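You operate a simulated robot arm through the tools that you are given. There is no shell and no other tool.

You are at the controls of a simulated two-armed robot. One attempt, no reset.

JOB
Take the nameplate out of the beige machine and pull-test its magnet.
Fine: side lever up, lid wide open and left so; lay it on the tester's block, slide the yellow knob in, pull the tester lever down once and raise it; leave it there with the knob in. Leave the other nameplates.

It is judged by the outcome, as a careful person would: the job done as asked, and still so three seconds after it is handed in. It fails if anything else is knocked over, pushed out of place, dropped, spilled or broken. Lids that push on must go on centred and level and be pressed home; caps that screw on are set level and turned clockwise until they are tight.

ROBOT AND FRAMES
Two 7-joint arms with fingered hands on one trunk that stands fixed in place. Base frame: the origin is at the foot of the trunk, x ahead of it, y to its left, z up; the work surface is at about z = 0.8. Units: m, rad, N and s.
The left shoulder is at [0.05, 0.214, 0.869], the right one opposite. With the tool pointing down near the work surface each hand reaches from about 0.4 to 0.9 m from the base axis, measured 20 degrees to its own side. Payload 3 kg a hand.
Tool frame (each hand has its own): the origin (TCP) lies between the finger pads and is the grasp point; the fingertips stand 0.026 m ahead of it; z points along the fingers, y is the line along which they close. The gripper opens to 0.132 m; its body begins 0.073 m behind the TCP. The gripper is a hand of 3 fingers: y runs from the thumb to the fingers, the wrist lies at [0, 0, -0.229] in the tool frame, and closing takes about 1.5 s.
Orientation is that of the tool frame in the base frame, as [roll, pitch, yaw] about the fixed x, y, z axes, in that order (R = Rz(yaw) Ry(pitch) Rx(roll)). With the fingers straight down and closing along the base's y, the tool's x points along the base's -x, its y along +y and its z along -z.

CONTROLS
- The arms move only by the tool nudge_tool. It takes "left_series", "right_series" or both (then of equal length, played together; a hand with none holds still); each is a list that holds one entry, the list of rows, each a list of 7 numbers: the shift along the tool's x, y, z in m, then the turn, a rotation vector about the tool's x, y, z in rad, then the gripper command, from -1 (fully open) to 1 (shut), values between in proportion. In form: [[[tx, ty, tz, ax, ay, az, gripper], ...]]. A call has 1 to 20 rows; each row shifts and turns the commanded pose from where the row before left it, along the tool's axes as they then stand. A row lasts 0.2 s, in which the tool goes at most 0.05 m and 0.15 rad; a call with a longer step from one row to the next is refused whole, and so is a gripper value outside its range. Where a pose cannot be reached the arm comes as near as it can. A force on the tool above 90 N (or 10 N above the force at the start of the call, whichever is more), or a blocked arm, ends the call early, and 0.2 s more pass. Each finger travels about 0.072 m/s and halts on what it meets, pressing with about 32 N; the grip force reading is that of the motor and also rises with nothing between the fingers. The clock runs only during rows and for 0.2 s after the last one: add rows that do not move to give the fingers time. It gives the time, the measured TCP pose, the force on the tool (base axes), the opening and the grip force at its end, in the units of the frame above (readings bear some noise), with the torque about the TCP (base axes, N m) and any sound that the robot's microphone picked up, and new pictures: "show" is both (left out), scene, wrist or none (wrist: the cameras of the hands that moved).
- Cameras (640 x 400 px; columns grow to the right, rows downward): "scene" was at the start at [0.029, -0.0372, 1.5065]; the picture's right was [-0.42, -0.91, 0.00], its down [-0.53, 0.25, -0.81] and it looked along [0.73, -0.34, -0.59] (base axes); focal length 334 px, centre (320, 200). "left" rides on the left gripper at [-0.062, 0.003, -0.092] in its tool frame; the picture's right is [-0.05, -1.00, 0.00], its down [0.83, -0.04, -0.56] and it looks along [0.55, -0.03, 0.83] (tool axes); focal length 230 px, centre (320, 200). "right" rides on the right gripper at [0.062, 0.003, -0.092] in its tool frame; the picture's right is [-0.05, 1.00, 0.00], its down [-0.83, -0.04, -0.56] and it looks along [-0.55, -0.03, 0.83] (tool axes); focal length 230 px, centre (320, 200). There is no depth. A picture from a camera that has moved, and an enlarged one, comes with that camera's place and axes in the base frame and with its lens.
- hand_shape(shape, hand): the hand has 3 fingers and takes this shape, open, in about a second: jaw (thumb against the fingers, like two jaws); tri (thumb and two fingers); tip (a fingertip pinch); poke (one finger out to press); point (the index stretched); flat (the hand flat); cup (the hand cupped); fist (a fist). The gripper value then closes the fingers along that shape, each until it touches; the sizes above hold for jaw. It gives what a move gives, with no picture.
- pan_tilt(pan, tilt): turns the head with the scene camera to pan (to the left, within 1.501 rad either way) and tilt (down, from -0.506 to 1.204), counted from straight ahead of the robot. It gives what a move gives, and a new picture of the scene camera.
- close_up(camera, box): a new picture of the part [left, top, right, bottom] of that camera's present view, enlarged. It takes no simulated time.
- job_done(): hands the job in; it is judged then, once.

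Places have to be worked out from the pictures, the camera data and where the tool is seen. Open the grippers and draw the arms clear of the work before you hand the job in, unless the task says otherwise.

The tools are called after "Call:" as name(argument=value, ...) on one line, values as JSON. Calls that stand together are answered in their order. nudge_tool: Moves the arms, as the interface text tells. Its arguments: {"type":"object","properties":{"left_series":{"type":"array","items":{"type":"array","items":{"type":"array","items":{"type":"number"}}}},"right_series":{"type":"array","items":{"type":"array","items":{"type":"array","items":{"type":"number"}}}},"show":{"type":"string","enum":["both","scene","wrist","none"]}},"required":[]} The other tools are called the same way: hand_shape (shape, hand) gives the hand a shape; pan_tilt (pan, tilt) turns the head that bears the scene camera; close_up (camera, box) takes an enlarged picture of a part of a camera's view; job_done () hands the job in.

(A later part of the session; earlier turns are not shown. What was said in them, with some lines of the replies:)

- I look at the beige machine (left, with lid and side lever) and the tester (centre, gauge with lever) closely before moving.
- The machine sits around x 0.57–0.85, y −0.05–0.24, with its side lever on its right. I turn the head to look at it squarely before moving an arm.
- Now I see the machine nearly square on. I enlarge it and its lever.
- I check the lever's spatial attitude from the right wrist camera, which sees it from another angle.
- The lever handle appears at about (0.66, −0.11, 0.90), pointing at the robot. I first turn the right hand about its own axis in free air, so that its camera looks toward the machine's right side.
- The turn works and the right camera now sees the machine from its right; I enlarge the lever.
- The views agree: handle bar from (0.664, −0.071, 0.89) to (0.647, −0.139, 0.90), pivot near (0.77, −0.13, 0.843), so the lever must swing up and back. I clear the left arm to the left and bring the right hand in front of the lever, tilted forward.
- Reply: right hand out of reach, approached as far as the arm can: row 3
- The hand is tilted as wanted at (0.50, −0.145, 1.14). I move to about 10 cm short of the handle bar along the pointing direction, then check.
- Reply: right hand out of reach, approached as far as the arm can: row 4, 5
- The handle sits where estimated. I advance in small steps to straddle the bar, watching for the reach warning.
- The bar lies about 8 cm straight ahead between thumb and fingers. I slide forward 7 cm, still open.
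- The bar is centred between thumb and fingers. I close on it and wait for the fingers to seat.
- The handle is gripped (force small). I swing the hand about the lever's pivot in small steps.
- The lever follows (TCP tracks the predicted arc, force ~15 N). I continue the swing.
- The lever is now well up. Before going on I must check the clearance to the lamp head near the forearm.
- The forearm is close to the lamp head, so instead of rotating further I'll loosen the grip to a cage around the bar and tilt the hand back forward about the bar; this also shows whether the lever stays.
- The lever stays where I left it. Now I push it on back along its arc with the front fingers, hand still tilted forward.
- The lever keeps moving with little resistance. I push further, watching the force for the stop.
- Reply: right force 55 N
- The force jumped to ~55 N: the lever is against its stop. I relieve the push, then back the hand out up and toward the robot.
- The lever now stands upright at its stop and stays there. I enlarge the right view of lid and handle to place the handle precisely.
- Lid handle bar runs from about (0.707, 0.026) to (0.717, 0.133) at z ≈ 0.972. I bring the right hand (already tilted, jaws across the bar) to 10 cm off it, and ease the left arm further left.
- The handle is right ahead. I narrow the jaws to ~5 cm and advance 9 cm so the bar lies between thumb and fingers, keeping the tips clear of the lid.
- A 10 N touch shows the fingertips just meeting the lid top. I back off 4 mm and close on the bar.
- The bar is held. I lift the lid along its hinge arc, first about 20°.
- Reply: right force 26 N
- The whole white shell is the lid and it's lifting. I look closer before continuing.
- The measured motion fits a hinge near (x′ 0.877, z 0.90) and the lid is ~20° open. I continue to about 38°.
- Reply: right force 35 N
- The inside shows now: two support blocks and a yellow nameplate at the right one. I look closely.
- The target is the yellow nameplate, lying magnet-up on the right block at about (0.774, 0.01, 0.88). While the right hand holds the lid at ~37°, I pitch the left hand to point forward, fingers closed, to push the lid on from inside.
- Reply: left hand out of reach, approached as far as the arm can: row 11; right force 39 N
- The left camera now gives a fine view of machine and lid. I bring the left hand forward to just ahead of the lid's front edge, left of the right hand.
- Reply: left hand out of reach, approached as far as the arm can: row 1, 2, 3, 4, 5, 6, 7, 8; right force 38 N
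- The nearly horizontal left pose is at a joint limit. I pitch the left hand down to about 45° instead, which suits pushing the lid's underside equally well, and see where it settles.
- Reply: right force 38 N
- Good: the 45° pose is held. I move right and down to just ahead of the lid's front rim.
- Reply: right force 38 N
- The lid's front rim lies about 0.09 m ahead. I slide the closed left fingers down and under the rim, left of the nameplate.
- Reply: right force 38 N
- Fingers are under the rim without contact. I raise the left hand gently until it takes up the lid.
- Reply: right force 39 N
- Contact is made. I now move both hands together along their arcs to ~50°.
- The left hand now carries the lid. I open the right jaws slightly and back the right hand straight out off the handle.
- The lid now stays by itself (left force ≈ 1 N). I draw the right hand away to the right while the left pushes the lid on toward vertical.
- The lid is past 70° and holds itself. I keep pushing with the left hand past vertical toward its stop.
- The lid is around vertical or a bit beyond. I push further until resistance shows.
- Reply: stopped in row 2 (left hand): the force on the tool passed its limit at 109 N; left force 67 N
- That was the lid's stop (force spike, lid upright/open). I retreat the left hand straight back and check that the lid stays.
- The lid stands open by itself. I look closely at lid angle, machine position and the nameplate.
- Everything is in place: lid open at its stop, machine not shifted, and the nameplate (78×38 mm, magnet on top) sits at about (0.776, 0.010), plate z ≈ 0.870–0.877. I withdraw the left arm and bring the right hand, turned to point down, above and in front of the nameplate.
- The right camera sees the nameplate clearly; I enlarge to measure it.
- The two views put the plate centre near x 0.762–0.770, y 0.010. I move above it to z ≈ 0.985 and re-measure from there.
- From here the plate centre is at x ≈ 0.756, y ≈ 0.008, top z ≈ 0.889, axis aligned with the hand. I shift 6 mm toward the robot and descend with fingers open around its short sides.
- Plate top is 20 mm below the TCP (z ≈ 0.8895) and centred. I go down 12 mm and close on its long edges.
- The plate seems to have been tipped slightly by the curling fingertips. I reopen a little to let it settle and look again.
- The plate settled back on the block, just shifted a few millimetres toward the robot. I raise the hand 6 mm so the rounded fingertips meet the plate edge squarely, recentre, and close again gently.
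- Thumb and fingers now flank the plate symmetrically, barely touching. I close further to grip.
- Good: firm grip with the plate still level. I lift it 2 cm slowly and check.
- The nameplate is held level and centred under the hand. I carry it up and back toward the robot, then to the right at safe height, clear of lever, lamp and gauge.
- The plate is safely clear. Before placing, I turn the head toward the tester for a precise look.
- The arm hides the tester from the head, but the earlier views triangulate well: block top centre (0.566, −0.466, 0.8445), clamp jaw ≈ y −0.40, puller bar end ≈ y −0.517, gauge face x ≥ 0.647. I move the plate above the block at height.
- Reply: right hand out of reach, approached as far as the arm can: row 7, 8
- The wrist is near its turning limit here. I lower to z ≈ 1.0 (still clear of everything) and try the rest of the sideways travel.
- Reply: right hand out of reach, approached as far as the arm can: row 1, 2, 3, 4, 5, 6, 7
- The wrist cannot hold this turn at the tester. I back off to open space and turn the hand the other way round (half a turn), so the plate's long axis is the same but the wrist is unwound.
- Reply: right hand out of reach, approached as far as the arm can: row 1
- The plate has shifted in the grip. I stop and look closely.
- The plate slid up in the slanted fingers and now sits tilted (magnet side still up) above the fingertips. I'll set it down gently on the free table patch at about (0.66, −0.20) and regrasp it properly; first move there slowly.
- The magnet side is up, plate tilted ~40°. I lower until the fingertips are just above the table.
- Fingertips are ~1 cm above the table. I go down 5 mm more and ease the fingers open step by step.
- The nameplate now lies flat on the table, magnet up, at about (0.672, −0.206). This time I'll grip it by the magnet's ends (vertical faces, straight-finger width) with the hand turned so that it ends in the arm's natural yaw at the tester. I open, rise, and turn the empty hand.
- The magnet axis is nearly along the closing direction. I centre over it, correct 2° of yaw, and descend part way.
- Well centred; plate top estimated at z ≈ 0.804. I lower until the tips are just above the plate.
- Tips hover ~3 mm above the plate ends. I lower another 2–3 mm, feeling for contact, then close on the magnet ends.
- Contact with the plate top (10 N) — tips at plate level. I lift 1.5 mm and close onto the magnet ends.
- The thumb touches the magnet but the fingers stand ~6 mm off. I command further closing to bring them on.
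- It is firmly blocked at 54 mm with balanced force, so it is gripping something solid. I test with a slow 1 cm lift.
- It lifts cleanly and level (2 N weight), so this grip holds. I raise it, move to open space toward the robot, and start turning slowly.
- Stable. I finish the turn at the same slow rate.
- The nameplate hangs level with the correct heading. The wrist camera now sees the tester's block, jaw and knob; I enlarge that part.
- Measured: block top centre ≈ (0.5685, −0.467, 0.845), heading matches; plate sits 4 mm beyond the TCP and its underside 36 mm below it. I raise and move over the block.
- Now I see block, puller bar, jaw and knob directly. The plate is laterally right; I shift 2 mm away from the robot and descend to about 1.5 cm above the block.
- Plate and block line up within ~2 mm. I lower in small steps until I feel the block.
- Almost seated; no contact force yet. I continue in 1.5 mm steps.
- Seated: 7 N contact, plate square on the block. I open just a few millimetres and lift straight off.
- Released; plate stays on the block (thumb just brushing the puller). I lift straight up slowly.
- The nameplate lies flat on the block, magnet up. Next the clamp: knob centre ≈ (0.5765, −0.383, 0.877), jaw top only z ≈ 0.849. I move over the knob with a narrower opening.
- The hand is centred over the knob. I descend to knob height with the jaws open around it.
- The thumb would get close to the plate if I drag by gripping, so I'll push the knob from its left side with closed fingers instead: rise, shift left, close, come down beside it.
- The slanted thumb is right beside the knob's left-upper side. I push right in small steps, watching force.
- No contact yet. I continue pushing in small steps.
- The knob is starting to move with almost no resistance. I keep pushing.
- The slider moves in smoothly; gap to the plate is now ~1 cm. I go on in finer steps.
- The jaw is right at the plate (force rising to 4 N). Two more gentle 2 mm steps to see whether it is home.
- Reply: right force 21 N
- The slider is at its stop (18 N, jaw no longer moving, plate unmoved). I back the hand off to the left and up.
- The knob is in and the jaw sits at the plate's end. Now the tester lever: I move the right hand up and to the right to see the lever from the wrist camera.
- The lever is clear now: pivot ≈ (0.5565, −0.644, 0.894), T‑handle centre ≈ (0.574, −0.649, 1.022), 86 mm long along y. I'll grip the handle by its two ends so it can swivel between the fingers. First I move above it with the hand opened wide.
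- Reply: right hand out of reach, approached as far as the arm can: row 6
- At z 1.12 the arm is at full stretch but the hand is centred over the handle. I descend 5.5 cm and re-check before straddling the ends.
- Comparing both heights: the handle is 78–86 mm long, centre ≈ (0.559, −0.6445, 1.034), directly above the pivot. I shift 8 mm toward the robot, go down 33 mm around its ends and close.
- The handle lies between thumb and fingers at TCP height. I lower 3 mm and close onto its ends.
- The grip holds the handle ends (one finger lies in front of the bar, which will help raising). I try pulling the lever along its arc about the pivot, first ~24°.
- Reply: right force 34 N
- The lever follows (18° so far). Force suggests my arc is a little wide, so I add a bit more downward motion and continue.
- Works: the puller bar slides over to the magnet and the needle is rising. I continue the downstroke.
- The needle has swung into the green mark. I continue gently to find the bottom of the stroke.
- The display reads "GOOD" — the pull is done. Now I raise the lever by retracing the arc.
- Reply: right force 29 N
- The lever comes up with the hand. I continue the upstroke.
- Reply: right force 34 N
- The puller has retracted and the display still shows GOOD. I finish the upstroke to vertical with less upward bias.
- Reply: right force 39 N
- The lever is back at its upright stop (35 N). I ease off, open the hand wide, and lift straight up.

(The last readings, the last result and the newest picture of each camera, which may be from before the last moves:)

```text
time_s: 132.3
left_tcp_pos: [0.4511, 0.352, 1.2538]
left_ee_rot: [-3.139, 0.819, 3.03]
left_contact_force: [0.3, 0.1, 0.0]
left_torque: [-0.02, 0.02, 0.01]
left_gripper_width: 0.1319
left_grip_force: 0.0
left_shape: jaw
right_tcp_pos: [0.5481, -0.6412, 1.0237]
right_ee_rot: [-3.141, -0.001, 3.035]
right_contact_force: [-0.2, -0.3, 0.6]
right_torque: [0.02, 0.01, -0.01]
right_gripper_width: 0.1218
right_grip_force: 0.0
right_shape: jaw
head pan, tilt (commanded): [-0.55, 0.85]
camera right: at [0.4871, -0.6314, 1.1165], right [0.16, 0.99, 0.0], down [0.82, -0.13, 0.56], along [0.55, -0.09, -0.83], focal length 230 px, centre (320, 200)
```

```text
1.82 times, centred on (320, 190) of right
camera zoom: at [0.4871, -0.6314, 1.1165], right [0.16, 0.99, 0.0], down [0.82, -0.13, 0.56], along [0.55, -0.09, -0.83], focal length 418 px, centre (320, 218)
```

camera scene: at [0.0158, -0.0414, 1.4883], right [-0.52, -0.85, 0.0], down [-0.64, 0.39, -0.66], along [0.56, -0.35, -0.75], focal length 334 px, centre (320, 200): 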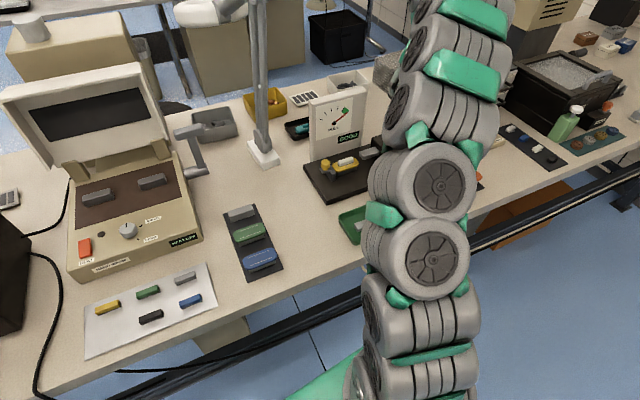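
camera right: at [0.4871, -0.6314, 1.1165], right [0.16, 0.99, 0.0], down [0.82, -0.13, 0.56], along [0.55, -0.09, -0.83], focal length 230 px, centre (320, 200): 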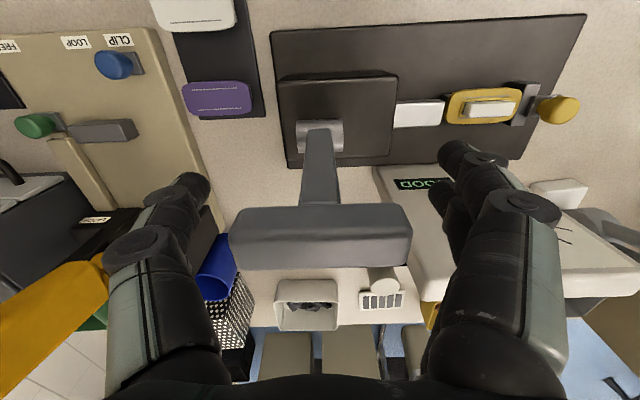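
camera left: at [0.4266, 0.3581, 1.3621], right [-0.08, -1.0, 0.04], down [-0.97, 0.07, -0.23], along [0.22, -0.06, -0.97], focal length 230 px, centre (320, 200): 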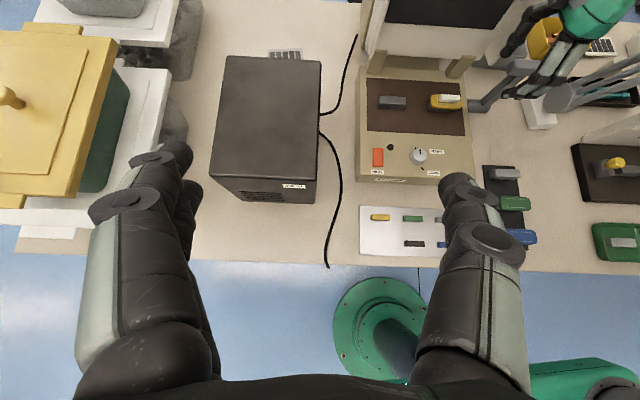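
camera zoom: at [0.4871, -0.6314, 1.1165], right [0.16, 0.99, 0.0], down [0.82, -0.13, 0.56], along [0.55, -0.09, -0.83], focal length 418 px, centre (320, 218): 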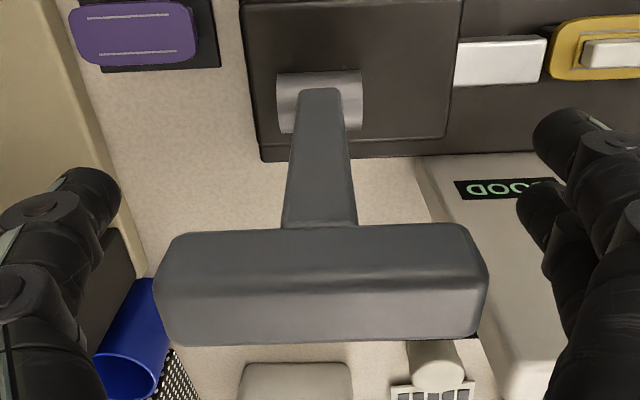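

The lever stays upright by itself. I lift the right hand clear and retreat toward the robot.

Call:
nudge_tool(right_series=[[[0, 0, -0.02, 0, 0, 0, -0.85], [0, 0, -0.025, 0, 0, 0, -0.85], [0.01, 0, -0.025, 0, 0, 0, -0.85], [0.03, 0.01, -0.02, 0, 0, 0, -0.85], [0.035, 0.02, -0.02, 0, 0, 0, -0.85], [0.035, 0.025, -0.015, 0, 0, 0, -0.9], [0.035, 0.03, -0.01, 0, 0, 0, -1], [0.03, 0.03, -0.01, 0, 0, 0, -1], [0.02, 0.03, -0.01, 0, 0, 0, -1], [0, 0.03, 0, 0, 0, 0, -1], [0, 0, 0, 0, 0, 0, -1]]], show="both")

Call:
close_up(camera="scene", box=[290, 60, 450, 210])

```text
time_s: 134.7
left_tcp_pos: [0.4511, 0.353, 1.2525]
left_ee_rot: [-3.139, 0.816, 3.03]
left_contact_force: [0.5, 0.2, -0.2]
left_torque: [0.0, -0.02, -0.01]
left_gripper_width: 0.1319
left_grip_force: 0.0
left_shape: jaw
right_tcp_pos: [0.373, -0.4443, 1.1804]
right_ee_rot: [3.141, 0.001, 3.034]
right_contact_force: [-0.3, 0.2, -0.2]
right_torque: [0.0, 0.02, -0.04]
right_gripper_width: 0.1319
right_grip_force: 0.1
right_shape: jaw
head pan, tilt (commanded): [-0.55, 0.85]
camera scene: at [0.0165, -0.041, 1.4883], right [-0.52, -0.85, 0.0], down [-0.64, 0.39, -0.66], along [0.56, -0.34, -0.75], focal length 334 px, centre (320, 200)
camera right: at [0.3122, -0.4353, 1.2731], right [0.16, 0.99, 0.0], down [0.82, -0.13, 0.56], along [0.55, -0.09, -0.83], focal length 230 px, centre (320, 200)
```

scene: 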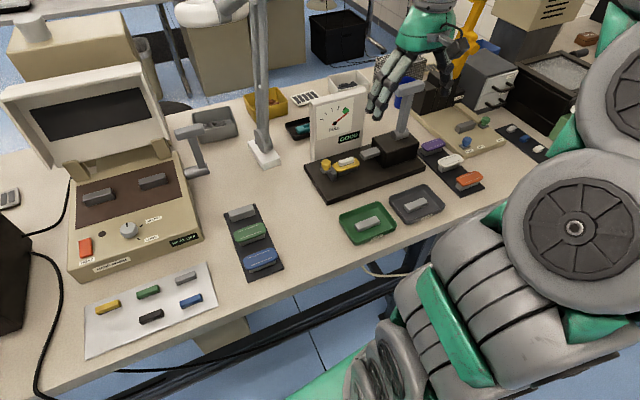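
right: 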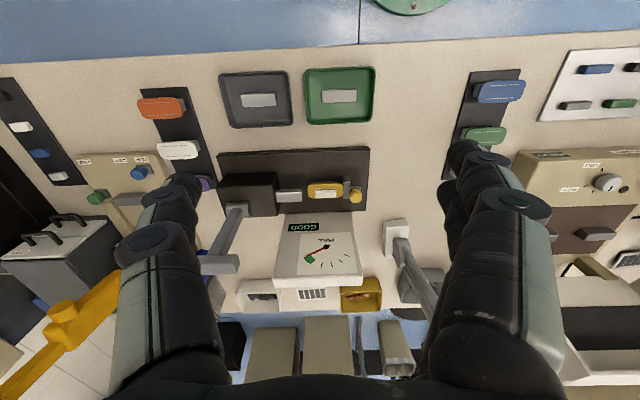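

```text
2.67 times, centred on (370, 135) of scene
camera zoom: at [0.0165, -0.041, 1.4883], right [-0.52, -0.85, 0.0], down [-0.64, 0.39, -0.66], along [0.56, -0.34, -0.75], focal length 891 px, centre (187, 373)
```

zoom: 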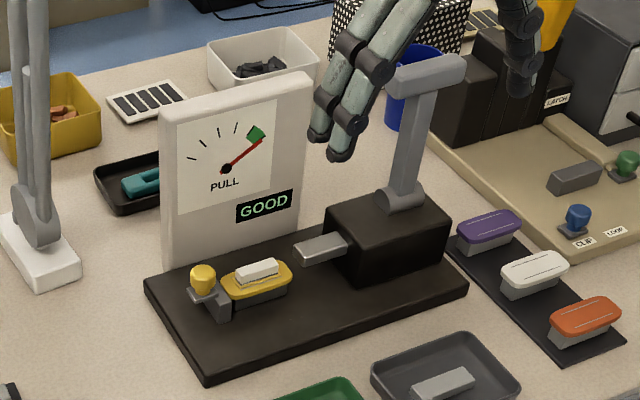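

Everything on the tester is as wanted: plate on block, knob in, lever up, "GOOD". I check the machine and the rest of the bench once more before handing in.

Call:
pan_tilt(pan=0.0, tilt=0.75)

Call:
close_up(camera="scene", box=[215, 70, 395, 260])

Call:
close_up(camera="left", box=[300, 0, 640, 240])

```text
time_s: 135.7
left_tcp_pos: [0.4529, 0.3526, 1.2542]
left_ee_rot: [-3.14, 0.817, 3.031]
left_contact_force: [-0.2, -0.2, 0.0]
left_torque: [0.0, -0.01, -0.02]
left_gripper_width: 0.1316
left_grip_force: 0.1
left_shape: jaw
right_tcp_pos: [0.3726, -0.4452, 1.1808]
right_ee_rot: [3.141, 0.002, 3.033]
right_contact_force: [0.2, -0.3, -0.2]
right_torque: [0.02, 0.0, -0.01]
right_gripper_width: 0.132
right_grip_force: 0.0
right_shape: jaw
head pan, tilt (commanded): [0.0, 0.75]
camera scene: at [0.0327, -0.0003, 1.4963], right [0.0, -1.0, 0.0], down [-0.68, 0.0, -0.73], along [0.73, 0.0, -0.68], focal length 334 px, centre (320, 200)
```

scene: 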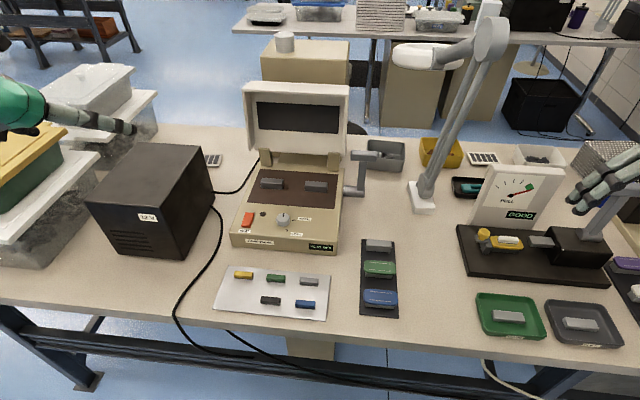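

```text
2.11 times, centred on (305, 165) of scene
camera zoom: at [0.0327, -0.0003, 1.4963], right [0.0, -1.0, 0.0], down [-0.68, 0.0, -0.73], along [0.73, 0.0, -0.68], focal length 704 px, centre (352, 274)
```

zoom: 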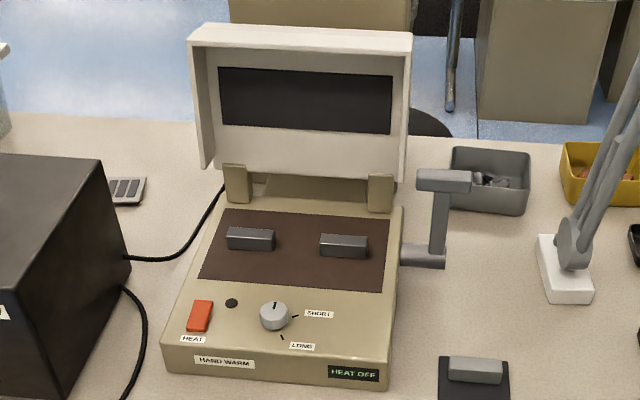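

```text
1.67 times, centred on (470, 120) of left
camera zoom: at [0.4265, 0.358, 1.3621], right [-0.08, -1.0, 0.04], down [-0.97, 0.07, -0.23], along [0.22, -0.06, -0.97], focal length 384 px, centre (70, 333)
```

zoom: 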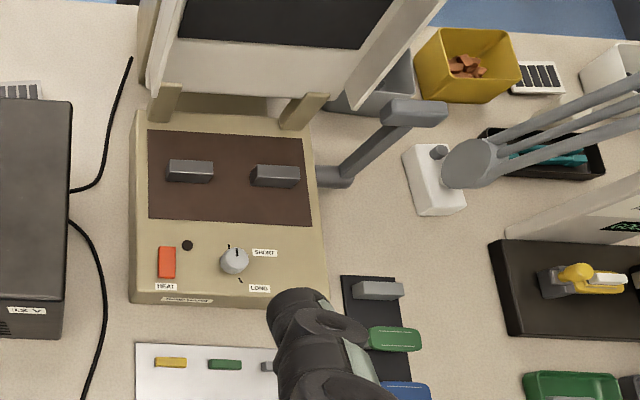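

The machine's lever is up and its lid stands open at its stop. The nameplate is on the tester with the knob in, the lever raised and "GOOD" showing. Nothing else looks disturbed and both hands are open and clear, so I hand the job in.

Call:
job_done()

```text
The job is handed in.
```

The pull-test is done and the tester reads "GOOD". The nameplate is on the tester's block, magnet up, with the yellow knob slid in.

- **Machine:** the side lever is up and the lid is open to its stop, holding by itself.
- **Tester:** I pulled the lever down once and raised it; it stays upright.
- **Slip on the way:** the nameplate slid sideways in the gripper while I was turning it. I set it down on an empty patch of table, gripped it again by the magnet, and carried it to the tester. In the camera views it looked unharmed.
- **Other items:** in the last pictures the other nameplates and everything else on the bench were where they started.

Both hands are open and clear of the work.
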